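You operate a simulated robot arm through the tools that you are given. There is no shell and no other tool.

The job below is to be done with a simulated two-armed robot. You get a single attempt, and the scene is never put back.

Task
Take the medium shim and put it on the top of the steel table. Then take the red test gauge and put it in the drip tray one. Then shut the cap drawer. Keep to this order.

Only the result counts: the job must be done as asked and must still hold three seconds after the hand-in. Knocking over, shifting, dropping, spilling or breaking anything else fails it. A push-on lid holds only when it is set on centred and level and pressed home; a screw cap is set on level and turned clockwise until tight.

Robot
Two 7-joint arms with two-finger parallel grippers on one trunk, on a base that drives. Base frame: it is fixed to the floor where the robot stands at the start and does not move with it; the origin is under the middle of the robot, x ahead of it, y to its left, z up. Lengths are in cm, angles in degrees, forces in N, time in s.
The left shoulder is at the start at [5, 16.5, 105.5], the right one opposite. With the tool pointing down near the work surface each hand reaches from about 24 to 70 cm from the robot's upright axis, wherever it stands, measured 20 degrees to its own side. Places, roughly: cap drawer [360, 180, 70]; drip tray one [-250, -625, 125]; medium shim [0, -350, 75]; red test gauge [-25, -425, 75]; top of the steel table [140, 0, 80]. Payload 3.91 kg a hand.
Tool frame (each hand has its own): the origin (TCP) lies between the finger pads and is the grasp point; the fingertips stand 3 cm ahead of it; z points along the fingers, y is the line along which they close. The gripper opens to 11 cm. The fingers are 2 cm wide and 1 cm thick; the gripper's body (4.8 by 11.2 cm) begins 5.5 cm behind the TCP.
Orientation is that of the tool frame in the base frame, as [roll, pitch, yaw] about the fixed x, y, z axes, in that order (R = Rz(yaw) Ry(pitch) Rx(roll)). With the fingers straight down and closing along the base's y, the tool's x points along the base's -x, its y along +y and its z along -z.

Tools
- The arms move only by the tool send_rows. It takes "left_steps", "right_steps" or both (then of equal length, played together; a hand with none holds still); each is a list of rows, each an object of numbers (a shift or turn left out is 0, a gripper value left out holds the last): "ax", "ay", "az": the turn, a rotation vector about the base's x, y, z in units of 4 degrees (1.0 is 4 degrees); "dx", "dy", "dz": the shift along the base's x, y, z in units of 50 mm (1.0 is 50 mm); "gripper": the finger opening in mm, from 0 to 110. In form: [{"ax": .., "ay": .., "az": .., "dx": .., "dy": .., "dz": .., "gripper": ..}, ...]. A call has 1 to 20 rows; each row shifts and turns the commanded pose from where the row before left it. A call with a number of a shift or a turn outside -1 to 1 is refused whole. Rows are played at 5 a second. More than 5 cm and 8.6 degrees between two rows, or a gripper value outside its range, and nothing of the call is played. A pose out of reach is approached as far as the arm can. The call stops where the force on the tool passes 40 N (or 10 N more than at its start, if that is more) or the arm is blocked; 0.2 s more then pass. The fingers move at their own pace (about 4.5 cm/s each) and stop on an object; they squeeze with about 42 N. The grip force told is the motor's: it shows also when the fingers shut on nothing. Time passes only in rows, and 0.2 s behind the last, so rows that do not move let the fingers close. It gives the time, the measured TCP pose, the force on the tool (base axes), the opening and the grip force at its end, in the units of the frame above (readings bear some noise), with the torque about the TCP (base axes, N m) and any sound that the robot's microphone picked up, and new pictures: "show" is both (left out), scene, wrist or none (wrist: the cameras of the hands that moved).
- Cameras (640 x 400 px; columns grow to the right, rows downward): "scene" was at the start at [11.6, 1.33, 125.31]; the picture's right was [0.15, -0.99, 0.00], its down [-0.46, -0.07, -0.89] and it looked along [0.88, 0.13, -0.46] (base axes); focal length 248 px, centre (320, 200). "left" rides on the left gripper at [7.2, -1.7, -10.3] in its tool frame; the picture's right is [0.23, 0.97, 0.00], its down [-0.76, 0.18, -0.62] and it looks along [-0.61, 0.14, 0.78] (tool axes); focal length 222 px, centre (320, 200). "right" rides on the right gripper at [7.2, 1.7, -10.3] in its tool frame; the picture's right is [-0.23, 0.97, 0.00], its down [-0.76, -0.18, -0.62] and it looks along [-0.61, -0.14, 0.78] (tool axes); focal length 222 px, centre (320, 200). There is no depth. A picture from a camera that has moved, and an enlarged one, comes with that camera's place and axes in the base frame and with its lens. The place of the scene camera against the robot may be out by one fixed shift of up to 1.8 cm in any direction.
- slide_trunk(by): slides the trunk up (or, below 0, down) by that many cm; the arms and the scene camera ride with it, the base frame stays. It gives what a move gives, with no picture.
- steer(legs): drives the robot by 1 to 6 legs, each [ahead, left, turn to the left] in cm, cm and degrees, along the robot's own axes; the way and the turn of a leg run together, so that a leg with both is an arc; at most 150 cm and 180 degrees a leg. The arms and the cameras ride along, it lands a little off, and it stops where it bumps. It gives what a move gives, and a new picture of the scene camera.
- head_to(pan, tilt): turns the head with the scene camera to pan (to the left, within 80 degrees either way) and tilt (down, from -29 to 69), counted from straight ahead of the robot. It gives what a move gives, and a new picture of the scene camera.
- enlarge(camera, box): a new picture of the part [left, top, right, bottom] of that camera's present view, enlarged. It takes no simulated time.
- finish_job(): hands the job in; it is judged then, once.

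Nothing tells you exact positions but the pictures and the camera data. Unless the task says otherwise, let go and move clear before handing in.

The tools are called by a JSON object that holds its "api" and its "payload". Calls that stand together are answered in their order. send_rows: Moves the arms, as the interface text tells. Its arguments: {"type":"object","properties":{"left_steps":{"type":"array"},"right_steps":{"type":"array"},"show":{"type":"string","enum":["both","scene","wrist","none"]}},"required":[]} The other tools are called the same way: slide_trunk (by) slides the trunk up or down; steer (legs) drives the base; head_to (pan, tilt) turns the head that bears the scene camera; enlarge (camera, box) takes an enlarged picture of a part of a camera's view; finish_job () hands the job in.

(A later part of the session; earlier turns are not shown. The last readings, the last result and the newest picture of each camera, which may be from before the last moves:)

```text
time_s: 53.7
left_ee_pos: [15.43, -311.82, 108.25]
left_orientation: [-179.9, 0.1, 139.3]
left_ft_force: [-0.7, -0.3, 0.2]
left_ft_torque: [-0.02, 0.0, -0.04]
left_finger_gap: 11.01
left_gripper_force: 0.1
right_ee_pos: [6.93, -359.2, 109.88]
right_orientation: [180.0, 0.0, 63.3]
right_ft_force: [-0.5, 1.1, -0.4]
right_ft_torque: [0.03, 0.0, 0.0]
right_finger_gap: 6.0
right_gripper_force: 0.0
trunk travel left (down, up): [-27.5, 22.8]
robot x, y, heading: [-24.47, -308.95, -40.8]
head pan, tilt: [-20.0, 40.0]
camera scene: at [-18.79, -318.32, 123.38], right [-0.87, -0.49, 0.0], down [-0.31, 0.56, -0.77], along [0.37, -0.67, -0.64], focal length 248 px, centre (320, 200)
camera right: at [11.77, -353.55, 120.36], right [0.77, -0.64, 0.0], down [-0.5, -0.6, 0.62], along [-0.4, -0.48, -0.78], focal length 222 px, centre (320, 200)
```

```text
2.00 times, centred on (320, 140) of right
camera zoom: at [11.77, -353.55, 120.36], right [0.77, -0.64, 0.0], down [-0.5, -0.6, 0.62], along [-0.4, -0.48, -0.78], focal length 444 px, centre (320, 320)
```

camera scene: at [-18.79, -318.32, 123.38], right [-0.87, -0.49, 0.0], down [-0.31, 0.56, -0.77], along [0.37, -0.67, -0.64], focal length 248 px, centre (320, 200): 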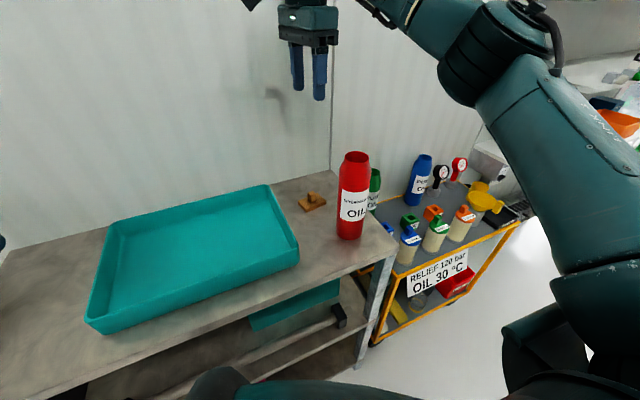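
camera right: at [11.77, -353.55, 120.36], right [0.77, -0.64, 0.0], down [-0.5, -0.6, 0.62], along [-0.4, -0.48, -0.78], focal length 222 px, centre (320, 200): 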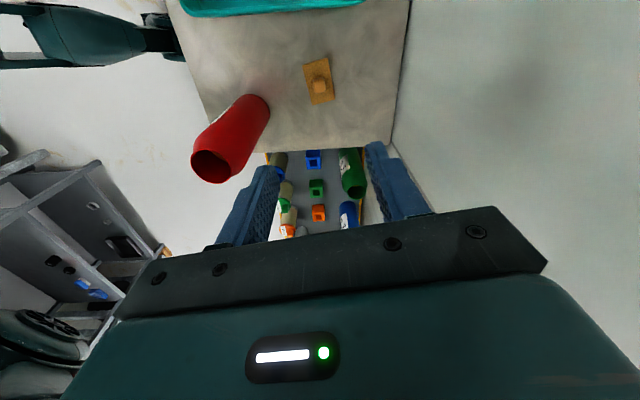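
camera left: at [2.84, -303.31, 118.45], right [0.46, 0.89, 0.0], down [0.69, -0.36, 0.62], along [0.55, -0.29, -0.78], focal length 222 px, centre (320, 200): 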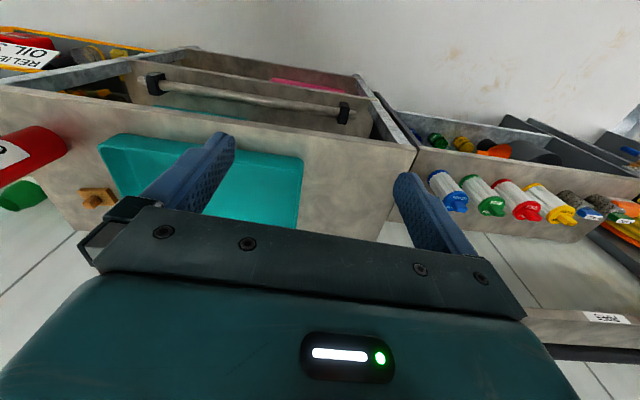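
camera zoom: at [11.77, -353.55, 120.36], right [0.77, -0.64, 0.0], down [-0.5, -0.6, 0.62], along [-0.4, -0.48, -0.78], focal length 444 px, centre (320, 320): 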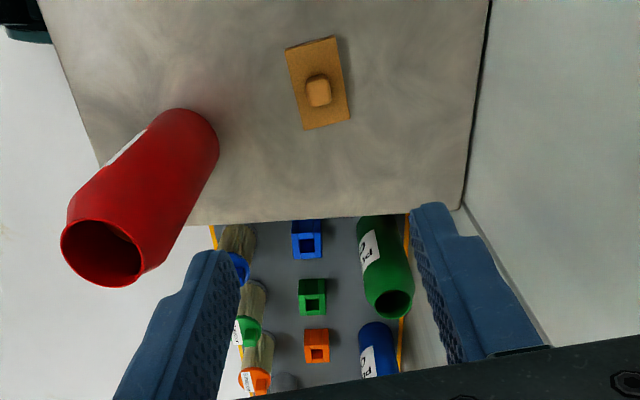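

The shim lies right under the gripper and is aligned, and the bottle edge clears the hand by about 3.5 cm. I descend partway and measure again.

{"api": "send_rows", "payload": {"right_steps": [{"dz": -0.85, "gripper": 50}, {"dz": -0.85}, {"dz": -0.85}, {"dz": -0.85}, {}]}}

{"api": "enlarge", "payload": {"camera": "right", "box": [160, 40, 480, 240]}}

```text
time_s: 54.9
left_ee_pos: [15.53, -312.06, 108.23]
left_orientation: [180.0, 0.1, 139.4]
left_ft_force: [0.2, -0.1, -0.1]
left_ft_torque: [-0.02, -0.03, 0.0]
left_finger_gap: 11.01
left_gripper_force: 0.0
right_ee_pos: [6.72, -359.17, 92.97]
right_orientation: [179.9, 0.0, 63.2]
right_ft_force: [-0.6, -0.2, 0.0]
right_ft_torque: [0.02, 0.01, -0.01]
right_finger_gap: 5.02
right_gripper_force: 0.1
trunk travel left (down, up): [-27.5, 22.8]
robot x, y, heading: [-24.63, -308.78, -40.9]
head pan, tilt: [-20.0, 40.0]
camera scene: at [-18.78, -318.32, 123.38], right [-0.87, -0.49, 0.0], down [-0.31, 0.56, -0.77], along [0.37, -0.67, -0.64], focal length 248 px, centre (320, 200)
camera right: at [11.59, -353.48, 103.46], right [0.77, -0.64, 0.0], down [-0.5, -0.6, 0.62], along [-0.4, -0.48, -0.78], focal length 222 px, centre (320, 200)
```

scene: 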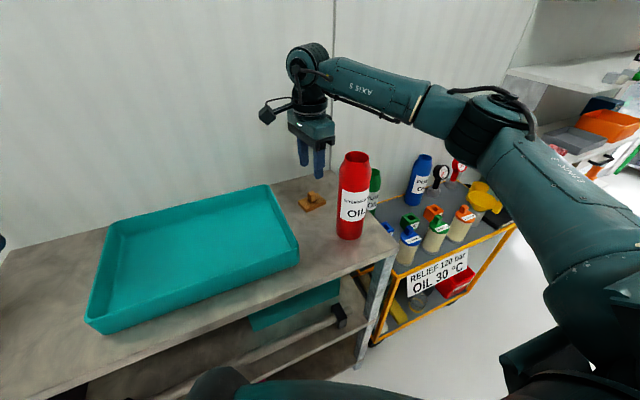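
right: 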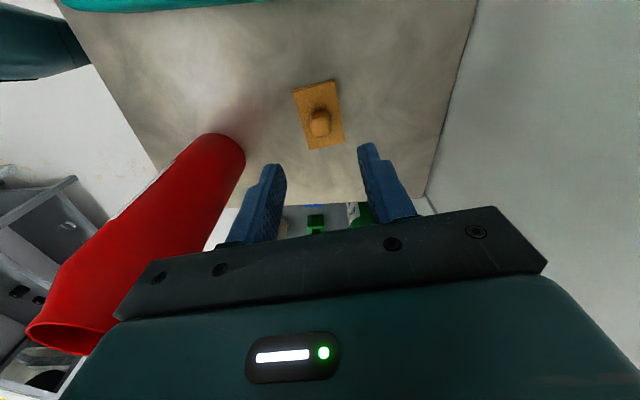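

```text
2.00 times, centred on (320, 140) of right
camera zoom: at [11.59, -353.48, 103.46], right [0.77, -0.64, 0.0], down [-0.5, -0.6, 0.62], along [-0.4, -0.48, -0.78], focal length 444 px, centre (320, 320)
```

zoom: 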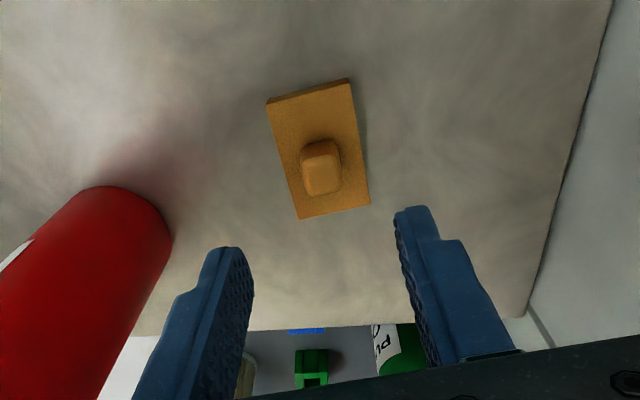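

The plate's top is at about z=81.5 and the knob is centred between the fingers. I go down to fingertips just above the plate and close.

{"api": "send_rows", "payload": {"right_steps": [{"dz": -0.5}, {"dz": -0.5}, {"dz": -0.4}, {"dz": -0.24}, {}], "show": "wrist"}}

{"api": "enlarge", "payload": {"camera": "right", "box": [200, 70, 440, 220]}}

{"api": "enlarge", "payload": {"camera": "scene", "box": [260, 120, 388, 200]}}

```text
time_s: 56.1
left_ee_pos: [15.48, -311.98, 108.24]
left_orientation: [-179.9, 0.1, 139.4]
left_ft_force: [0.6, 0.4, 0.2]
left_ft_torque: [-0.02, 0.0, -0.01]
left_finger_gap: 10.97
left_gripper_force: 0.1
right_ee_pos: [6.82, -359.22, 84.85]
right_orientation: [-179.9, 0.0, 63.3]
right_ft_force: [0.6, -0.2, -0.5]
right_ft_torque: [0.01, 0.01, -0.03]
right_finger_gap: 4.98
right_gripper_force: 0.1
trunk travel left (down, up): [-27.5, 22.8]
robot x, y, heading: [-24.99, -308.9, -40.8]
head pan, tilt: [-20.0, 40.0]
camera right: at [11.72, -353.43, 95.28], right [0.77, -0.64, 0.0], down [-0.5, -0.6, 0.62], along [-0.4, -0.48, -0.78], focal length 222 px, centre (320, 200)
```

right: 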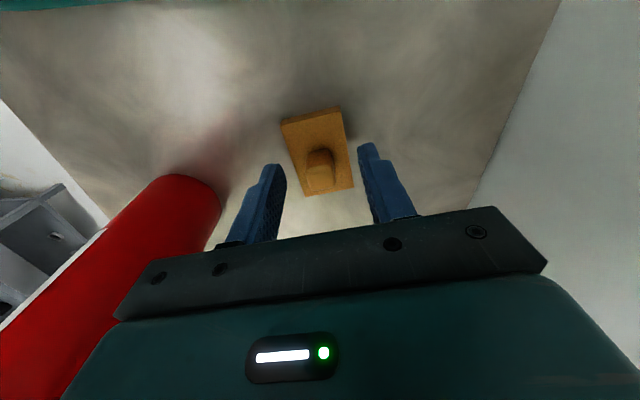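

```text
2.67 times, centred on (320, 145) of right
camera zoom: at [11.72, -353.43, 95.28], right [0.77, -0.64, 0.0], down [-0.5, -0.6, 0.62], along [-0.4, -0.48, -0.78], focal length 592 px, centre (320, 347)
```

zoom: 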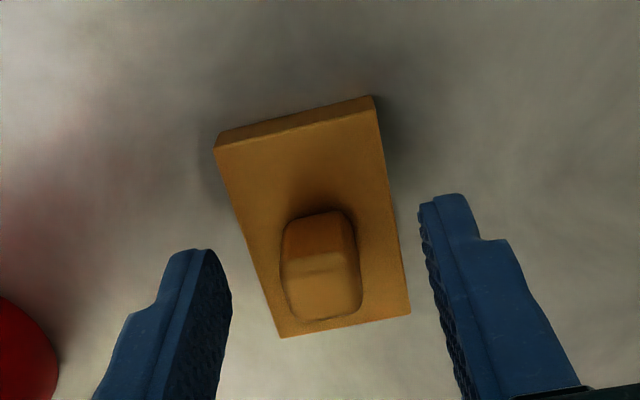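

```text
5.00 times, centred on (324, 160) of scene
camera zoom: at [-18.78, -318.32, 123.38], right [-0.87, -0.49, 0.0], down [-0.31, 0.56, -0.77], along [0.37, -0.67, -0.64], focal length 1238 px, centre (300, 400)
```

zoom: 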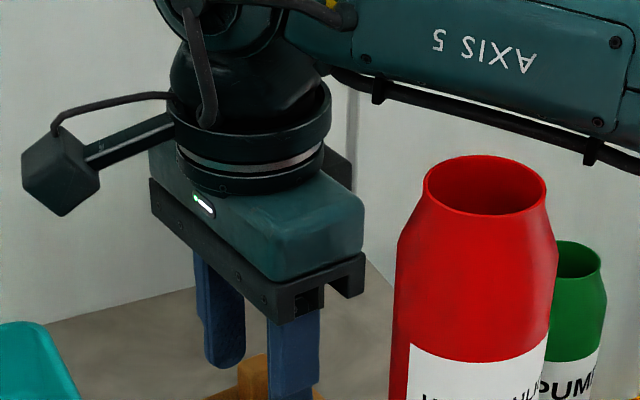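

The measurement agrees and the knob is centred between the fingers. I close the gripper on it.

{"api": "send_rows", "payload": {"right_steps": [{"gripper": 0}, {}, {}, {}, {}], "show": "wrist"}}

```text
time_s: 57.3
left_ee_pos: [15.56, -311.89, 108.23]
left_orientation: [-179.9, 0.1, 139.4]
left_ft_force: [-0.5, -0.1, -0.4]
left_ft_torque: [-0.01, -0.01, -0.01]
left_finger_gap: 11.01
left_gripper_force: 0.0
right_ee_pos: [6.95, -359.16, 84.86]
right_orientation: [180.0, 0.1, 63.2]
right_ft_force: [0.2, 0.8, 0.8]
right_ft_torque: [-0.01, -0.02, -0.02]
right_finger_gap: 1.7
right_gripper_force: 41.9
trunk travel left (down, up): [-27.5, 22.8]
robot x, y, heading: [-24.74, -308.95, -40.6]
head pan, tilt: [-20.0, 40.0]
camera right: at [11.73, -353.42, 95.31], right [0.77, -0.64, 0.0], down [-0.5, -0.6, 0.62], along [-0.4, -0.48, -0.78], focal length 222 px, centre (320, 200)
```

right: 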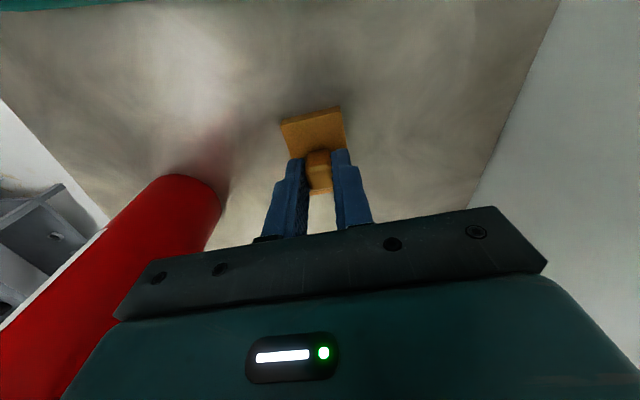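

The knob is gripped at 1.7 cm. I lift straight up and pull back from the rack by the way I came.

{"api": "send_rows", "payload": {"right_steps": [{"dz": 0.4}, {"dz": 0.8}, {"dz": 0.9}, {"dz": 0.9}, {"dz": 0.9}, {"dz": 0.9}, {"dz": 0.4}, {"dx": -0.352, "dy": 0.827}, {"dx": -0.352, "dy": 0.827}, {"dx": -0.352, "dy": 0.827}, {"dx": -0.352, "dy": 0.827}, {"dx": -0.352, "dy": 0.827}, {"dx": -0.352, "dy": 0.827}, {}]}}

```text
time_s: 60.3
left_ee_pos: [15.43, -312.05, 108.2]
left_orientation: [180.0, 0.1, 139.4]
left_ft_force: [0.1, 0.2, -0.5]
left_ft_torque: [-0.02, 0.01, 0.01]
left_finger_gap: 10.98
left_gripper_force: 0.1
right_ee_pos: [-3.49, -334.2, 111.02]
right_orientation: [-179.9, 0.0, 63.1]
right_ft_force: [-0.3, -0.6, -1.0]
right_ft_torque: [0.03, -0.03, 0.01]
right_finger_gap: 1.69
right_gripper_force: 41.8
trunk travel left (down, up): [-27.5, 22.8]
robot x, y, heading: [-24.71, -309.0, -40.6]
head pan, tilt: [-20.0, 40.0]
camera scene: at [-18.78, -318.34, 123.38], right [-0.87, -0.49, 0.0], down [-0.31, 0.56, -0.77], along [0.37, -0.67, -0.64], focal length 248 px, centre (320, 200)
camera right: at [1.27, -328.5, 121.38], right [0.77, -0.64, 0.0], down [-0.5, -0.6, 0.62], along [-0.4, -0.48, -0.78], focal length 222 px, centre (320, 200)
```

scene: 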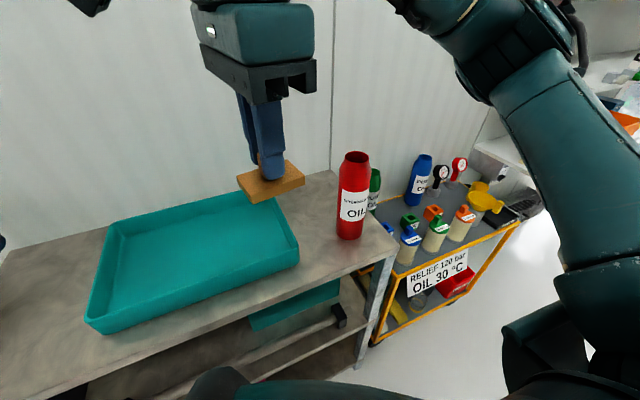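
right: 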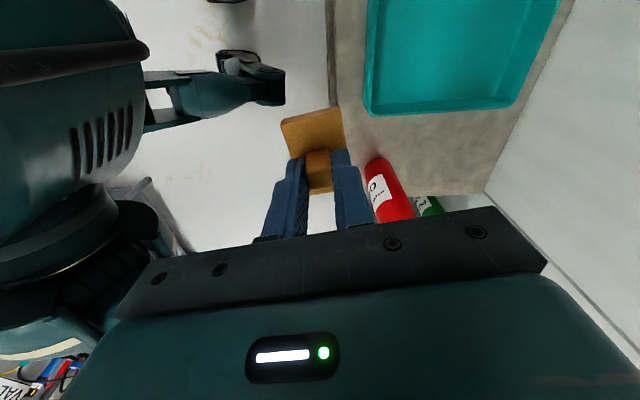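

The shim is held well. I back out from the rack, turn, and drive up the aisle toward the steel table.

{"api": "steer", "payload": {"legs": [[-34, 0, 0], [0, 0, 91], [130, 0, 0]]}}

{"api": "head_to", "payload": {"pan": 10, "tilt": 20}}

```text
time_s: 72.6
left_ee_pos: [25.05, -141.87, 108.18]
left_orientation: [-179.9, 0.0, -125.6]
left_ft_force: [0.1, 0.4, -0.3]
left_ft_torque: [0.01, 0.04, 0.0]
left_finger_gap: 11.02
left_gripper_force: 0.2
right_ee_pos: [48.96, -158.85, 110.85]
right_orientation: [-180.0, 0.1, 158.3]
right_ft_force: [-0.8, 0.8, -0.9]
right_ft_torque: [0.0, -0.01, 0.01]
right_finger_gap: 1.7
right_gripper_force: 41.8
trunk travel left (down, up): [-27.5, 22.8]
robot x, y, heading: [25.67, -182.01, 54.3]
head pan, tilt: [-20.0, 40.0]
camera scene: at [34.05, -175.07, 123.38], right [0.56, -0.83, 0.0], down [-0.53, -0.36, -0.77], along [0.63, 0.43, -0.64], focal length 248 px, centre (320, 200)
```

scene: 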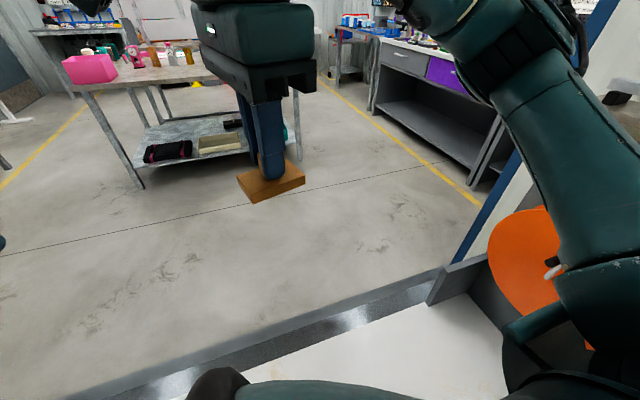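

```text
time_s: 73.6
left_ee_pos: [25.15, -141.9, 108.09]
left_orientation: [-179.9, 0.2, -125.6]
left_ft_force: [-0.1, 0.3, 0.0]
left_ft_torque: [0.01, 0.05, 0.02]
left_finger_gap: 10.98
left_gripper_force: 0.1
right_ee_pos: [48.99, -158.91, 110.84]
right_orientation: [179.9, 0.1, 158.3]
right_ft_force: [0.8, -0.1, -0.9]
right_ft_torque: [-0.01, 0.0, 0.0]
right_finger_gap: 1.69
right_gripper_force: 42.1
trunk travel left (down, up): [-27.5, 22.8]
robot x, y, heading: [25.53, -182.1, 54.3]
head pan, tilt: [10.0, 20.0]
camera scene: at [31.07, -171.48, 126.52], right [0.9, -0.43, 0.0], down [-0.15, -0.31, -0.94], along [0.41, 0.85, -0.34], focal length 248 px, centre (320, 200)
```

scene: 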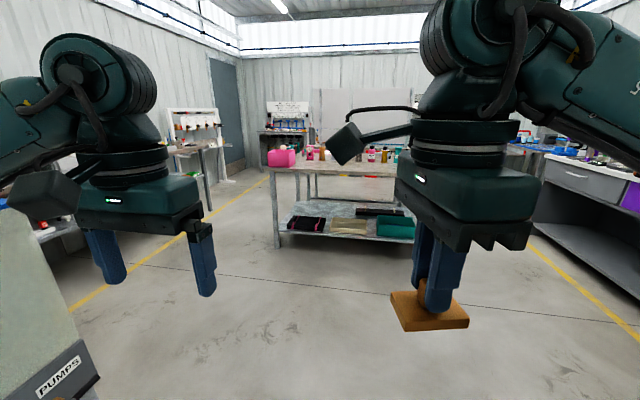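

The table is ahead with its near left leg at about (85,35). I drive forward about a metre and look again.

{"api": "steer", "payload": {"legs": [[100, -15, -6]]}}

{"api": "head_to", "payload": {"pan": 0, "tilt": 25}}

```text
time_s: 78.9
left_ee_pos: [104.26, -70.9, 108.18]
left_orientation: [-179.9, 0.1, -130.8]
left_ft_force: [0.3, -0.8, 0.0]
left_ft_torque: [-0.01, -0.01, 0.01]
left_finger_gap: 10.98
left_gripper_force: 0.0
right_ee_pos: [126.46, -89.95, 111.04]
right_orientation: [-180.0, -0.1, 153.1]
right_ft_force: [-0.4, -0.7, -1.0]
right_ft_torque: [0.03, -0.03, -0.03]
right_finger_gap: 1.71
right_gripper_force: 41.8
trunk travel left (down, up): [-27.5, 22.8]
robot x, y, heading: [100.88, -110.99, 49.0]
head pan, tilt: [10.0, 20.0]
camera scene: at [107.44, -100.99, 126.52], right [0.86, -0.52, 0.0], down [-0.18, -0.29, -0.94], along [0.48, 0.81, -0.34], focal length 248 px, centre (320, 200)
```

scene: 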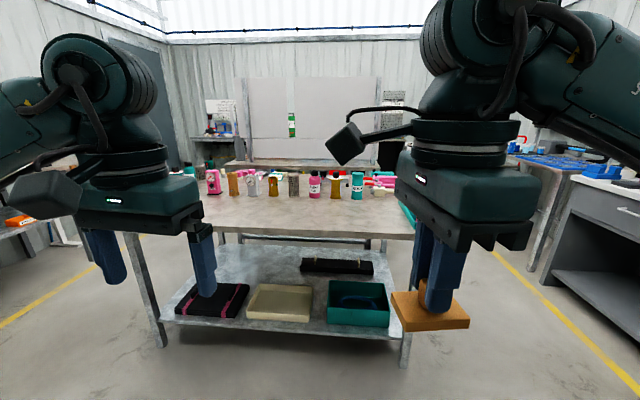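

```text
time_s: 79.6
left_ee_pos: [104.12, -70.91, 108.26]
left_orientation: [-179.9, 0.1, -130.8]
left_ft_force: [0.6, 0.4, -0.1]
left_ft_torque: [-0.02, -0.02, 0.0]
left_finger_gap: 10.99
left_gripper_force: 0.1
right_ee_pos: [126.5, -89.99, 110.92]
right_orientation: [180.0, 0.0, 153.0]
right_ft_force: [0.2, 0.0, -0.2]
right_ft_torque: [0.0, 0.01, 0.01]
right_finger_gap: 1.72
right_gripper_force: 42.1
trunk travel left (down, up): [-27.5, 22.8]
robot x, y, heading: [100.93, -111.49, 48.8]
head pan, tilt: [0.0, 25.0]
camera scene: at [108.68, -102.02, 125.71], right [0.76, -0.66, 0.0], down [-0.28, -0.32, -0.91], along [0.59, 0.68, -0.42], focal length 248 px, centre (320, 200)
```

scene: 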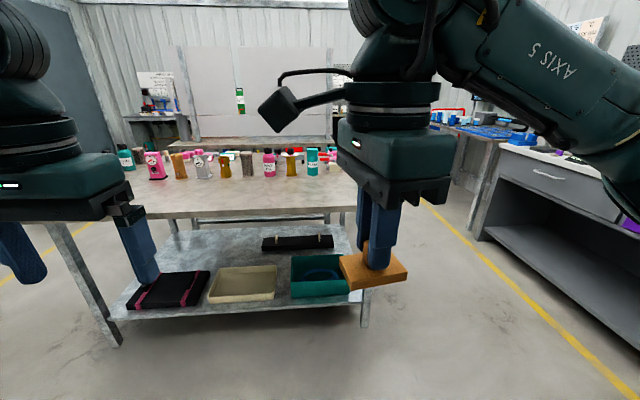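

The table's front edge runs from (85,34) to (192,-45), and its front part is free. I align with the edge and come closer.

{"api": "steer", "payload": {"legs": [[0, 0, 4.6], [30, 26, 0], [28, 0, 0]]}}

{"api": "head_to", "payload": {"pan": 0, "tilt": 35}}

```text
time_s: 84.6
left_ee_pos: [114.46, -8.99, 108.11]
left_orientation: [-179.9, -0.1, -126.4]
left_ft_force: [0.7, 0.9, 0.7]
left_ft_torque: [-0.02, 0.02, -0.03]
left_finger_gap: 11.0
left_gripper_force: 0.1
right_ee_pos: [138.22, -26.1, 110.96]
right_orientation: [-179.9, 0.0, 157.6]
right_ft_force: [-0.3, 0.3, -0.6]
right_ft_torque: [-0.02, 0.0, -0.01]
right_finger_gap: 1.7
right_gripper_force: 42.2
trunk travel left (down, up): [-27.5, 22.8]
robot x, y, heading: [114.53, -48.65, 53.5]
head pan, tilt: [0.0, 25.0]
camera scene: at [121.42, -39.47, 125.7], right [0.8, -0.59, 0.0], down [-0.25, -0.34, -0.91], along [0.54, 0.73, -0.42], focal length 248 px, centre (320, 200)
```

scene: 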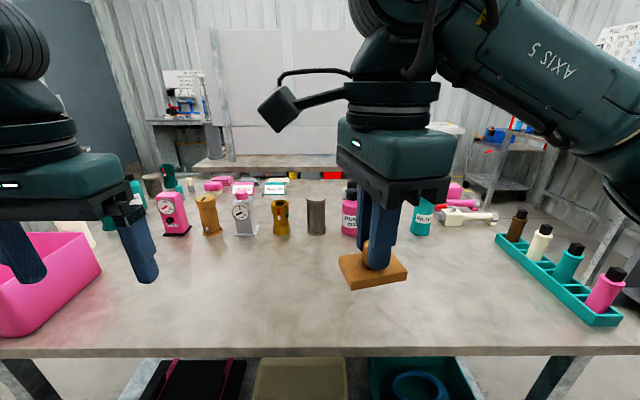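

```text
time_s: 85.3
left_ee_pos: [114.37, -8.78, 108.05]
left_orientation: [-179.9, 0.2, -126.3]
left_ft_force: [0.0, 0.3, 0.2]
left_ft_torque: [-0.01, 0.02, -0.01]
left_finger_gap: 10.99
left_gripper_force: 0.0
right_ee_pos: [138.12, -26.14, 110.94]
right_orientation: [-179.9, 0.0, 157.5]
right_ft_force: [0.1, 0.2, -0.7]
right_ft_torque: [0.01, -0.03, -0.01]
right_finger_gap: 1.72
right_gripper_force: 42.6
trunk travel left (down, up): [-27.5, 22.8]
robot x, y, heading: [114.58, -49.36, 53.2]
head pan, tilt: [0.0, 35.0]
camera scene: at [121.16, -39.83, 124.14], right [0.8, -0.59, 0.0], down [-0.34, -0.46, -0.82], along [0.49, 0.66, -0.57], focal length 248 px, centre (320, 200)
```

scene: 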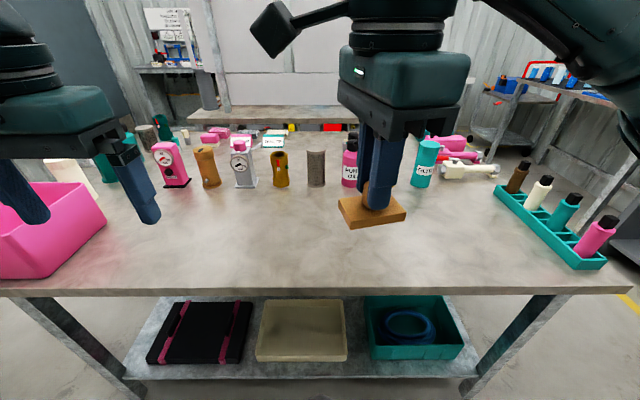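

The spot ahead of the hand on the table is free. I come 8 cm closer and then move the hand out over the table.

{"api": "steer", "payload": {"legs": [[8, 0, 0]]}}

{"api": "send_rows", "payload": {"right_steps": [{"dx": 0.599, "dy": 0.75}, {"dx": 0.599, "dy": 0.75}, {"dx": 0.599, "dy": 0.75}, {"dx": 0.599, "dy": 0.75}, {"dz": -0.9}, {"dz": -0.9}, {"dz": -0.9}, {}]}}

```text
time_s: 86.3
left_ee_pos: [119.1, -2.47, 108.18]
left_orientation: [-179.9, 0.0, -126.2]
left_ft_force: [0.4, -0.2, -0.7]
left_ft_torque: [0.01, 0.04, 0.02]
left_finger_gap: 11.02
left_gripper_force: 0.2
right_ee_pos: [142.81, -19.73, 110.99]
right_orientation: [179.9, 0.0, 157.6]
right_ft_force: [0.7, 0.9, -1.3]
right_ft_torque: [-0.04, 0.02, -0.03]
right_finger_gap: 1.69
right_gripper_force: 41.6
trunk travel left (down, up): [-27.5, 22.8]
robot x, y, heading: [119.29, -43.11, 53.4]
head pan, tilt: [0.0, 35.0]
camera scene: at [125.88, -33.39, 124.12], right [0.81, -0.59, 0.0], down [-0.34, -0.46, -0.82], along [0.49, 0.66, -0.57], focal length 248 px, centre (320, 200)
```

scene: 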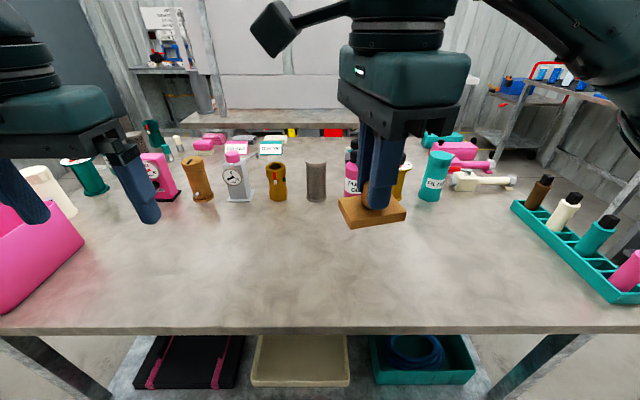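

```text
time_s: 88.1
left_ee_pos: [119.07, -2.54, 108.11]
left_orientation: [-179.9, 0.1, -126.2]
left_ft_force: [-0.1, 1.0, -0.6]
left_ft_torque: [0.04, 0.01, -0.05]
left_finger_gap: 10.99
left_gripper_force: 0.1
right_ee_pos: [154.83, -4.64, 97.4]
right_orientation: [179.9, 0.0, 157.6]
right_ft_force: [-0.3, 0.7, -1.1]
right_ft_torque: [-0.02, -0.01, 0.01]
right_finger_gap: 1.72
right_gripper_force: 41.5
trunk travel left (down, up): [-27.5, 22.8]
robot x, y, heading: [119.43, -43.05, 53.6]
head pan, tilt: [0.0, 35.0]
camera scene: at [125.84, -33.45, 124.14], right [0.81, -0.59, 0.0], down [-0.34, -0.46, -0.82], along [0.49, 0.66, -0.57], focal length 248 px, centre (320, 200)
camera right: at [148.82, -0.27, 107.86], right [0.58, 0.81, 0.0], down [0.64, -0.45, 0.62], along [0.51, -0.36, -0.78], focal length 222 px, centre (320, 200)
```

scene: 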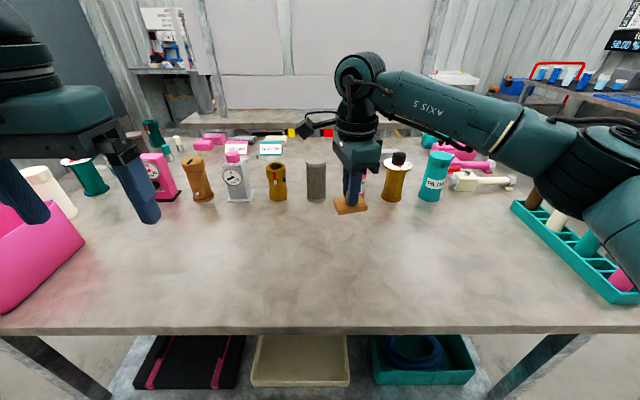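
right: 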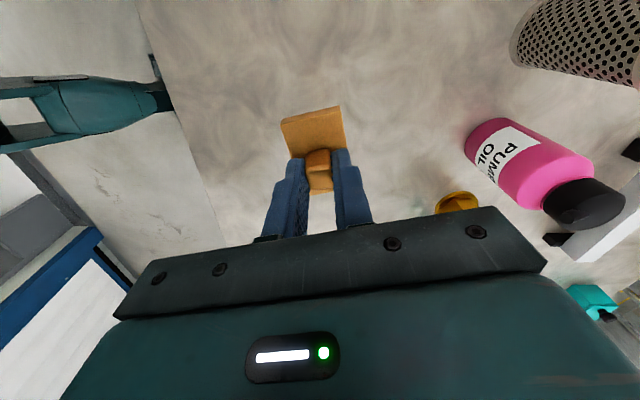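

The spot is clear of the bottles. I descend gently, watching the force for contact.

{"api": "send_rows", "payload": {"right_steps": [{"dz": -0.6}, {"dz": -0.6}, {"dz": -0.4}, {"dz": -0.2}, {}]}}

```text
time_s: 89.3
left_ee_pos: [119.02, -2.55, 108.27]
left_orientation: [-179.9, 0.2, -126.2]
left_ft_force: [-0.1, -0.4, -0.3]
left_ft_torque: [-0.02, -0.01, -0.02]
left_finger_gap: 11.02
left_gripper_force: 0.0
right_ee_pos: [154.84, -4.74, 88.49]
right_orientation: [179.9, 0.2, 157.5]
right_ft_force: [-0.2, 0.4, -0.8]
right_ft_torque: [0.06, 0.0, 0.01]
right_finger_gap: 1.69
right_gripper_force: 42.1
trunk travel left (down, up): [-27.5, 22.8]
robot x, y, heading: [118.99, -42.98, 53.6]
head pan, tilt: [0.0, 35.0]
camera scene: at [125.84, -33.44, 124.13], right [0.81, -0.59, 0.0], down [-0.34, -0.46, -0.82], along [0.49, 0.66, -0.57], focal length 248 px, centre (320, 200)
camera right: at [148.82, -0.39, 98.92], right [0.58, 0.81, 0.0], down [0.64, -0.45, 0.62], along [0.51, -0.36, -0.78], focal length 222 px, centre (320, 200)
```

scene: 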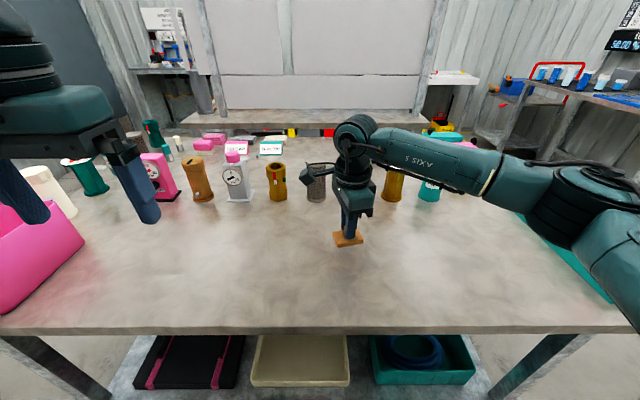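
right: 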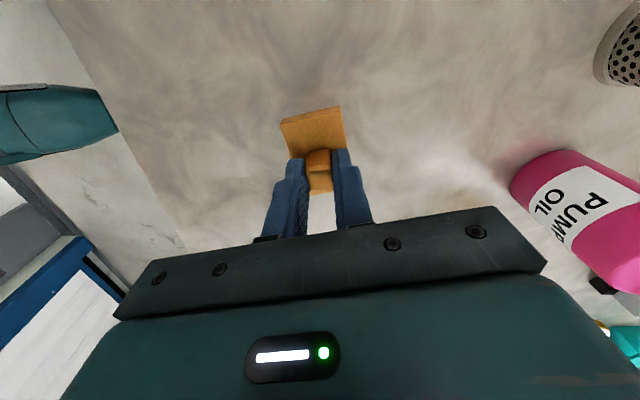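

No contact yet. I keep lowering in small steps.

{"api": "send_rows", "payload": {"right_steps": [{"dz": -0.2}, {"dz": -0.2}, {"dz": -0.1}, {"dz": -0.1}, {}], "show": "none"}}

{"api": "send_rows", "payload": {"right_steps": [{"dz": -0.1}, {"dz": -0.1}, {}], "show": "wrist"}}

```text
time_s: 90.5
left_ee_pos: [119.04, -2.46, 108.18]
left_orientation: [-179.9, 0.1, -126.1]
left_ft_force: [0.1, 0.2, -0.9]
left_ft_torque: [-0.01, -0.01, 0.02]
left_finger_gap: 11.01
left_gripper_force: 0.1
right_ee_pos: [154.82, -4.75, 85.41]
right_orientation: [180.0, 0.0, 157.7]
right_ft_force: [0.1, 0.1, -1.5]
right_ft_torque: [0.01, 0.0, -0.01]
right_finger_gap: 1.74
right_gripper_force: 42.1
trunk travel left (down, up): [-27.5, 22.8]
robot x, y, heading: [119.17, -42.93, 53.6]
head pan, tilt: [0.0, 35.0]
```

```text
time_s: 91.3
left_ee_pos: [119.01, -2.64, 108.31]
left_orientation: [-180.0, 0.2, -126.1]
left_ft_force: [-0.3, -0.2, 0.2]
left_ft_torque: [0.03, 0.01, 0.03]
left_finger_gap: 11.0
left_gripper_force: 0.0
right_ee_pos: [154.79, -4.62, 84.98]
right_orientation: [179.5, 0.0, 157.6]
right_ft_force: [4.5, 1.1, 25.8]
right_ft_torque: [-0.37, -0.2, 0.03]
right_finger_gap: 1.71
right_gripper_force: 42.2
trunk travel left (down, up): [-27.5, 22.8]
robot x, y, heading: [119.13, -42.92, 53.8]
head pan, tilt: [0.0, 35.0]
camera right: at [148.77, -0.44, 95.3], right [0.58, 0.81, 0.01], down [0.63, -0.46, 0.62], along [0.51, -0.36, -0.78], focal length 222 px, centre (320, 200)
```

right: 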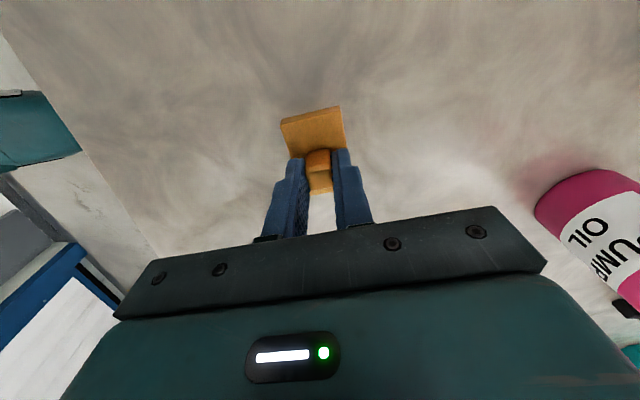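

Contact with 26 N at TCP z=85.0, so the table top is at about z=80. I ease up slightly, open, and lift straight off.

{"api": "send_rows", "payload": {"right_steps": [{"dz": 0.08}, {"gripper": 40}, {}, {}, {"dz": 0.2}, {"dz": 0.6}, {"dz": 0.8}, {"dz": 0.8}, {}]}}

{"api": "enlarge", "payload": {"camera": "scene", "box": [280, 190, 440, 290]}}

```text
time_s: 93.3
left_ee_pos: [119.0, -2.52, 108.26]
left_orientation: [-179.9, 0.1, -126.2]
left_ft_force: [0.2, 0.1, 0.0]
left_ft_torque: [-0.01, 0.02, 0.04]
left_finger_gap: 11.0
left_gripper_force: 0.0
right_ee_pos: [154.75, -4.71, 96.96]
right_orientation: [180.0, 0.1, 157.6]
right_ft_force: [0.6, -0.7, -0.9]
right_ft_torque: [0.01, -0.02, -0.01]
right_finger_gap: 4.0
right_gripper_force: 0.0
trunk travel left (down, up): [-27.5, 22.8]
robot x, y, heading: [119.21, -43.11, 53.4]
head pan, tilt: [0.0, 35.0]
camera scene: at [125.84, -33.45, 124.13], right [0.81, -0.59, 0.0], down [-0.34, -0.46, -0.82], along [0.49, 0.66, -0.57], focal length 248 px, centre (320, 200)
camera right: at [148.71, -0.38, 107.36], right [0.58, 0.81, 0.0], down [0.64, -0.45, 0.62], along [0.51, -0.36, -0.78], focal length 222 px, centre (320, 200)
```

scene: 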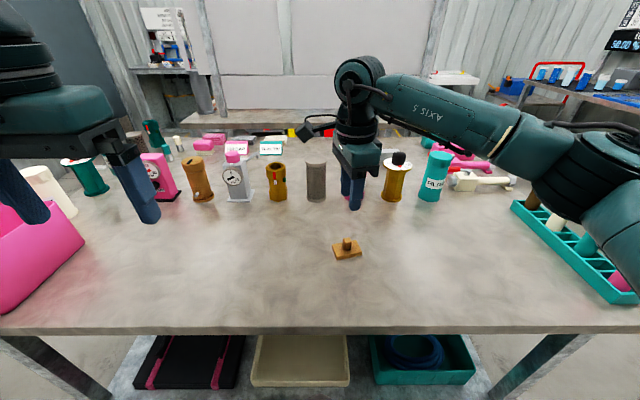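
right: 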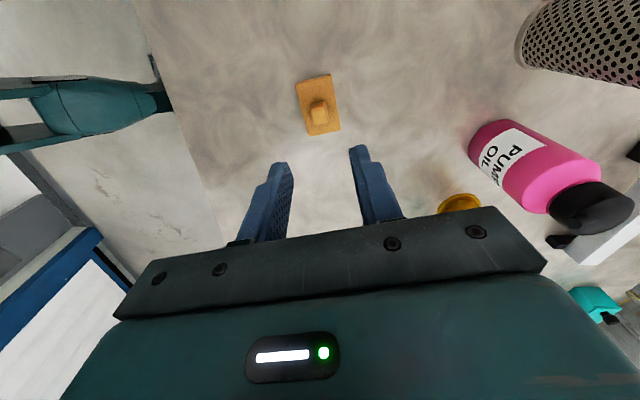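

```text
4.00 times, centred on (360, 240) of scene
camera zoom: at [125.84, -33.45, 124.13], right [0.81, -0.59, 0.0], down [-0.34, -0.46, -0.82], along [0.49, 0.66, -0.57], focal length 990 px, centre (160, 40)
```

zoom: 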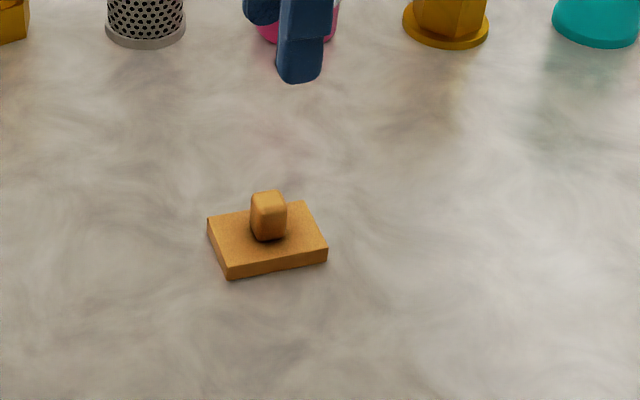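

The shim rests flat on the table top. I raise and retract the right hand, turn it back to its standard yaw, and head for the gauge.

{"api": "send_rows", "payload": {"right_steps": [{"dz": 0.9}, {"dz": 0.9}, {"dz": 0.9}, {"dx": -0.599, "dy": -0.75, "az": 1}, {"dx": -0.599, "dy": -0.75, "az": 1}, {"dx": -0.599, "dy": -0.75, "az": 1}, {"dx": -0.599, "dy": -0.75, "az": 1}, {"az": 1, "gripper": 110}, {"az": 1}, {"az": 1}, {"az": 1}, {"az": 1}, {"az": 1}, {"az": 1}, {"az": 1}, {"az": 1}, {"az": 1}, {"az": 1}, {"az": 1}], "show": "scene"}}

```text
time_s: 97.3
left_ee_pos: [119.01, -2.56, 108.15]
left_orientation: [-179.9, 0.1, -126.3]
left_ft_force: [-0.3, 0.2, 0.9]
left_ft_torque: [-0.03, -0.02, -0.02]
left_finger_gap: 11.02
left_gripper_force: 0.0
right_ee_pos: [142.81, -19.67, 110.35]
right_orientation: [-180.0, 0.1, -138.4]
right_ft_force: [0.4, -0.4, -0.5]
right_ft_torque: [0.01, 0.02, -0.01]
right_finger_gap: 10.98
right_gripper_force: 0.1
trunk travel left (down, up): [-27.5, 22.8]
robot x, y, heading: [119.06, -43.25, 53.7]
head pan, tilt: [0.0, 35.0]
camera scene: at [125.84, -33.45, 124.14], right [0.81, -0.59, 0.0], down [-0.34, -0.46, -0.82], along [0.49, 0.66, -0.57], focal length 248 px, centre (320, 200)
```

scene: 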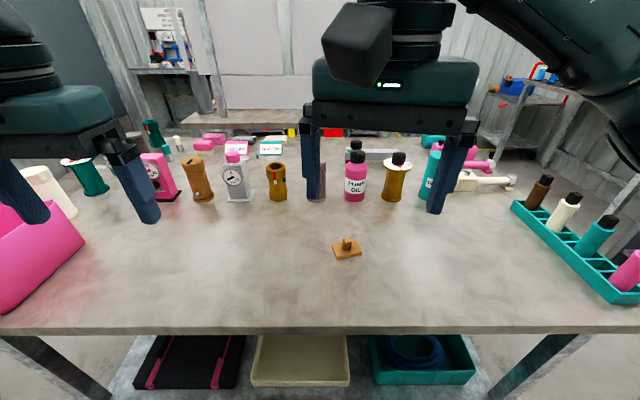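

I back away from the table, turn round and drive back into the aisle toward the cart.

{"api": "steer", "payload": {"legs": [[-60, 0, 0], [0, 0, -170.6], [106, 0, 0]]}}

{"api": "head_to", "payload": {"pan": 0, "tilt": 18}}

```text
time_s: 112.8
left_ee_pos: [42.87, -224.92, 108.19]
left_orientation: [-179.9, 0.1, 63.5]
left_ft_force: [-0.5, 0.9, 0.0]
left_ft_torque: [0.03, 0.02, -0.02]
left_finger_gap: 10.98
left_gripper_force: 0.0
right_ee_pos: [16.5, -212.1, 110.39]
right_orientation: [-180.0, -0.1, 51.3]
right_ft_force: [-0.3, -0.1, 0.0]
right_ft_torque: [0.0, -0.02, -0.01]
right_finger_gap: 11.01
right_gripper_force: 0.0
trunk travel left (down, up): [-27.5, 22.8]
robot x, y, heading: [35.76, -185.13, -116.6]
head pan, tilt: [0.0, 35.0]
camera scene: at [30.22, -195.72, 124.13], right [-0.89, 0.45, 0.0], down [0.26, 0.51, -0.82], along [-0.37, -0.73, -0.57], focal length 248 px, centre (320, 200)
```

scene: 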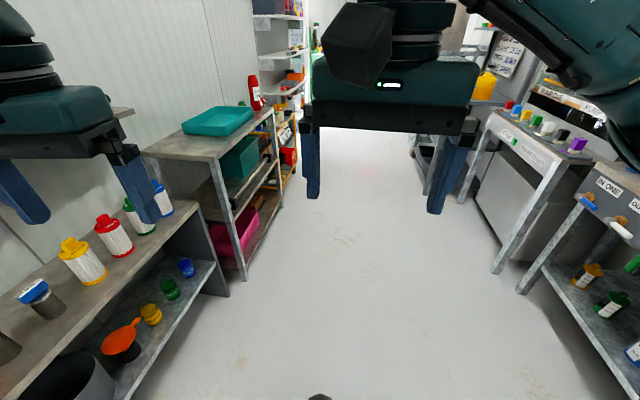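

```text
time_s: 113.5
left_ee_pos: [42.98, -224.94, 108.23]
left_orientation: [-179.9, 0.1, 63.5]
left_ft_force: [-1.1, 0.0, 0.2]
left_ft_torque: [-0.02, -0.01, -0.03]
left_finger_gap: 11.0
left_gripper_force: 0.0
right_ee_pos: [16.56, -212.0, 110.39]
right_orientation: [-179.9, 0.0, 51.4]
right_ft_force: [0.4, -0.9, -1.2]
right_ft_torque: [0.02, 0.02, -0.05]
right_finger_gap: 10.99
right_gripper_force: 0.2
trunk travel left (down, up): [-27.5, 22.8]
robot x, y, heading: [35.94, -185.36, -116.5]
head pan, tilt: [0.0, 18.0]
camera scene: at [29.99, -196.18, 126.84], right [-0.89, 0.45, 0.0], down [0.14, 0.28, -0.95], along [-0.43, -0.85, -0.31], focal length 248 px, centre (320, 200)
```

scene: 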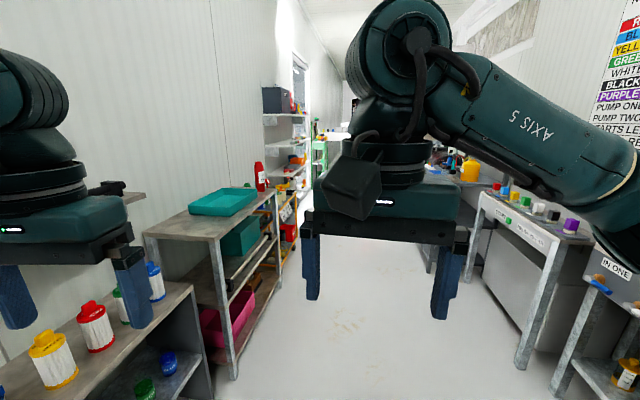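

The aisle is clear ahead. I turn slightly and drive to a spot short of the cart.

{"api": "steer", "payload": {"legs": [[0, 0, -11], [95, 0, 0], [85, 0, 0], [0, 0, 91]]}}

{"api": "head_to", "payload": {"pan": -15, "tilt": 35}}

```text
time_s: 127.2
left_ee_pos: [-33.75, -330.28, 108.09]
left_orientation: [-179.9, 0.1, 142.5]
left_ft_force: [-0.9, 0.2, 0.7]
left_ft_torque: [-0.01, 0.01, 0.01]
left_finger_gap: 10.99
left_gripper_force: 0.0
right_ee_pos: [-51.38, -353.51, 110.42]
right_orientation: [-180.0, 0.0, 130.2]
right_ft_force: [0.1, 0.0, -1.4]
right_ft_torque: [0.01, 0.0, -0.01]
right_finger_gap: 10.99
right_gripper_force: 0.0
trunk travel left (down, up): [-27.5, 22.8]
robot x, y, heading: [-74.2, -329.11, -37.9]
head pan, tilt: [0.0, 18.0]
camera scene: at [-64.67, -336.94, 126.85], right [-0.61, -0.79, 0.0], down [-0.24, 0.19, -0.95], along [0.75, -0.58, -0.31], focal length 248 px, centre (320, 200)
```

scene: 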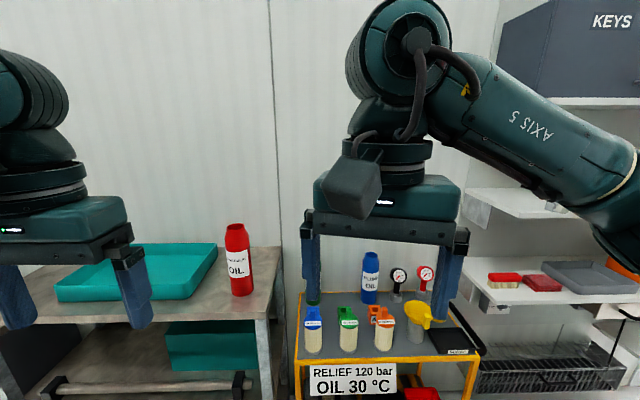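

```text
time_s: 128.0
left_ee_pos: [-33.74, -330.19, 108.18]
left_orientation: [-179.9, 0.1, 142.4]
left_ft_force: [0.2, 0.3, -0.6]
left_ft_torque: [-0.05, 0.03, -0.01]
left_finger_gap: 11.0
left_gripper_force: 0.1
right_ee_pos: [-51.48, -353.56, 110.35]
right_orientation: [-179.9, 0.0, 130.3]
right_ft_force: [-0.4, -0.7, 1.1]
right_ft_torque: [0.03, -0.03, -0.01]
right_finger_gap: 11.01
right_gripper_force: 0.1
trunk travel left (down, up): [-27.5, 22.8]
robot x, y, heading: [-74.2, -329.05, -37.8]
head pan, tilt: [-15.0, 35.0]
camera scene: at [-66.72, -338.24, 124.14], right [-0.8, -0.61, 0.0], down [-0.35, 0.46, -0.82], along [0.5, -0.65, -0.57], focal length 248 px, centre (320, 200)
```

scene: 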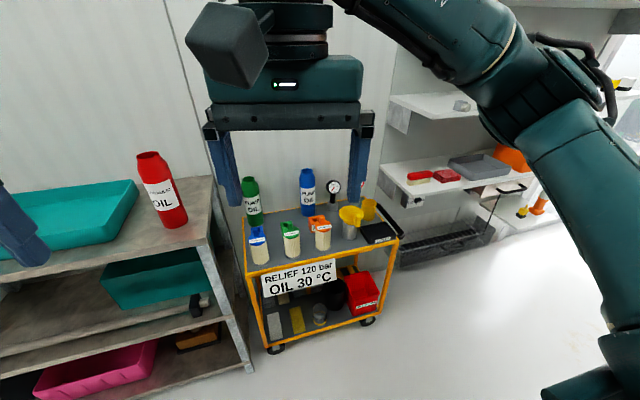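

The red gauge hides behind my finger from here. I shift right and ahead toward the cart.

{"api": "steer", "payload": {"legs": [[12, -21, 0]]}}

{"api": "head_to", "payload": {"pan": -5, "tilt": 38}}

{"api": "send_rows", "payload": {"right_steps": [{"az": 1}, {"az": 1}, {"az": 0.5}]}}

```text
time_s: 130.5
left_ee_pos: [-37.22, -354.34, 108.21]
left_orientation: [-180.0, 0.2, 142.1]
left_ft_force: [0.2, -0.3, 0.4]
left_ft_torque: [0.01, -0.01, 0.02]
left_finger_gap: 10.99
left_gripper_force: 0.3
right_ee_pos: [-55.08, -377.49, 110.34]
right_orientation: [179.9, 0.0, 129.8]
right_ft_force: [0.6, -0.8, 0.6]
right_ft_torque: [-0.01, 0.0, 0.01]
right_finger_gap: 11.0
right_gripper_force: 0.0
trunk travel left (down, up): [-27.5, 22.8]
robot x, y, heading: [-77.57, -353.3, -38.1]
head pan, tilt: [-15.0, 35.0]
camera scene: at [-70.29, -362.14, 124.13], right [-0.8, -0.6, 0.0], down [-0.34, 0.46, -0.82], along [0.49, -0.65, -0.57], focal length 248 px, centre (320, 200)
```

scene: 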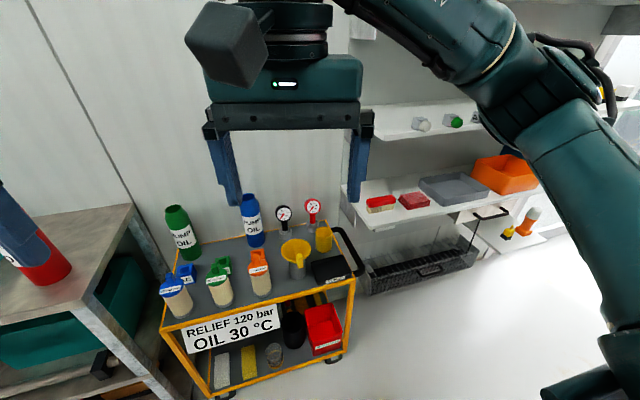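

```text
time_s: 131.2
left_ee_pos: [-37.19, -354.39, 108.33]
left_orientation: [-179.8, 0.0, 142.1]
left_ft_force: [-0.5, 0.1, -0.5]
left_ft_torque: [0.03, 0.0, -0.05]
left_finger_gap: 10.97
left_gripper_force: 0.0
right_ee_pos: [-55.09, -377.56, 110.44]
right_orientation: [180.0, 0.1, 129.9]
right_ft_force: [0.0, 0.0, -0.2]
right_ft_torque: [-0.03, 0.01, -0.03]
right_finger_gap: 11.01
right_gripper_force: 0.2
trunk travel left (down, up): [-27.5, 22.8]
robot x, y, heading: [-77.68, -353.8, -38.1]
head pan, tilt: [-5.0, 38.0]
camera scene: at [-69.28, -360.98, 123.68], right [-0.68, -0.73, 0.0], down [-0.45, 0.42, -0.79], along [0.58, -0.54, -0.62], focal length 248 px, centre (320, 200)
```

scene: 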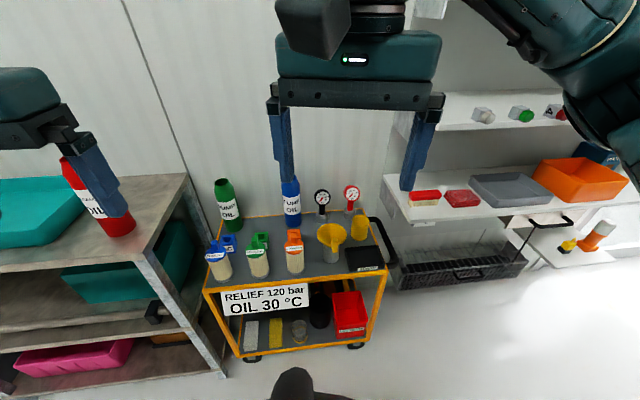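

```text
time_s: 132.0
left_ee_pos: [-37.18, -354.3, 108.05]
left_orientation: [-179.9, 0.1, 142.1]
left_ft_force: [0.9, 0.2, -0.4]
left_ft_torque: [-0.01, 0.02, 0.0]
left_finger_gap: 11.01
left_gripper_force: 0.1
right_ee_pos: [-55.05, -377.36, 110.37]
right_orientation: [179.9, 0.0, 140.0]
right_ft_force: [-0.6, 0.6, 0.0]
right_ft_torque: [0.0, 0.0, 0.0]
right_finger_gap: 11.0
right_gripper_force: 0.0
trunk travel left (down, up): [-27.5, 22.8]
robot x, y, heading: [-77.53, -353.37, -38.1]
head pan, tilt: [-5.0, 38.0]
camera scene: at [-69.28, -360.97, 123.68], right [-0.68, -0.73, 0.0], down [-0.45, 0.42, -0.79], along [0.58, -0.54, -0.62], focal length 248 px, centre (320, 200)
camera right: at [-59.49, -371.51, 120.77], right [0.8, 0.6, 0.0], down [0.47, -0.63, 0.62], along [0.37, -0.5, -0.78], focal length 222 px, centre (320, 200)
```

scene: 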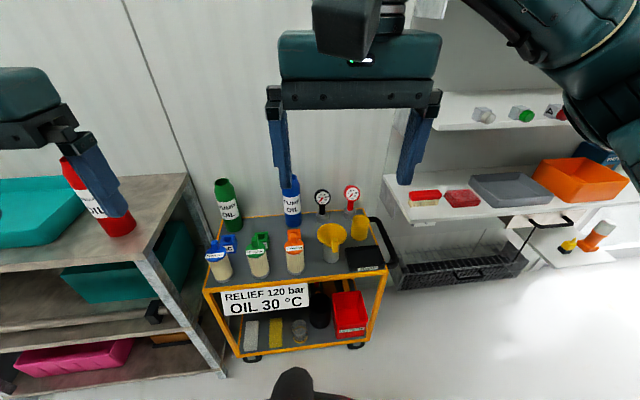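
right: 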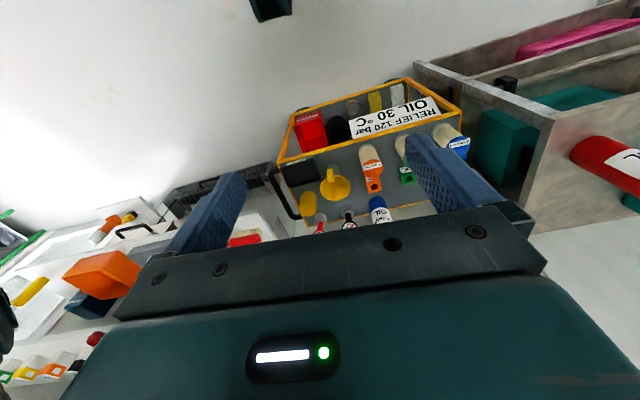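

I can see the red gauge behind the funnel can, and zoom in on it.

{"api": "enlarge", "payload": {"camera": "scene", "box": [290, 170, 402, 240]}}

{"api": "enlarge", "payload": {"camera": "right", "box": [260, 130, 420, 230]}}

```text
5.71 times, centred on (346, 205) of scene
camera zoom: at [-69.28, -360.97, 123.68], right [-0.68, -0.73, 0.0], down [-0.45, 0.42, -0.79], along [0.58, -0.54, -0.62], focal length 1414 px, centre (171, 171)
```

zoom: 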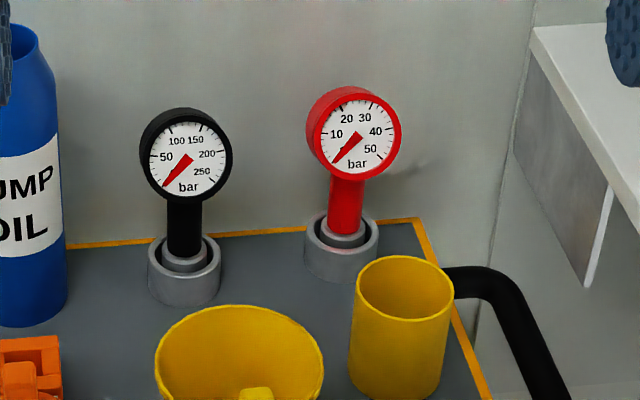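

```text
4.00 times, centred on (340, 180) of right
camera zoom: at [-59.49, -371.51, 120.77], right [0.8, 0.6, 0.0], down [0.47, -0.63, 0.62], along [0.37, -0.5, -0.78], focal length 888 px, centre (240, 280)
```

zoom: 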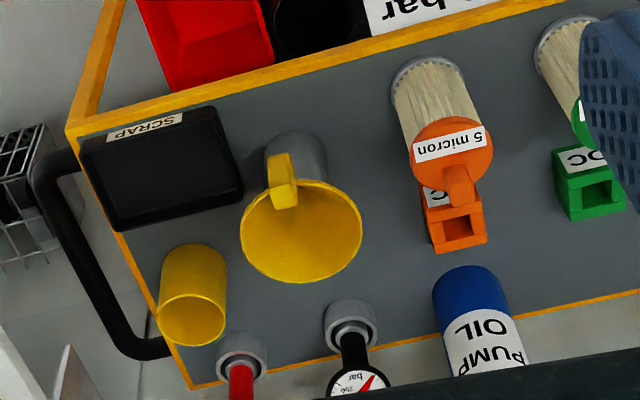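

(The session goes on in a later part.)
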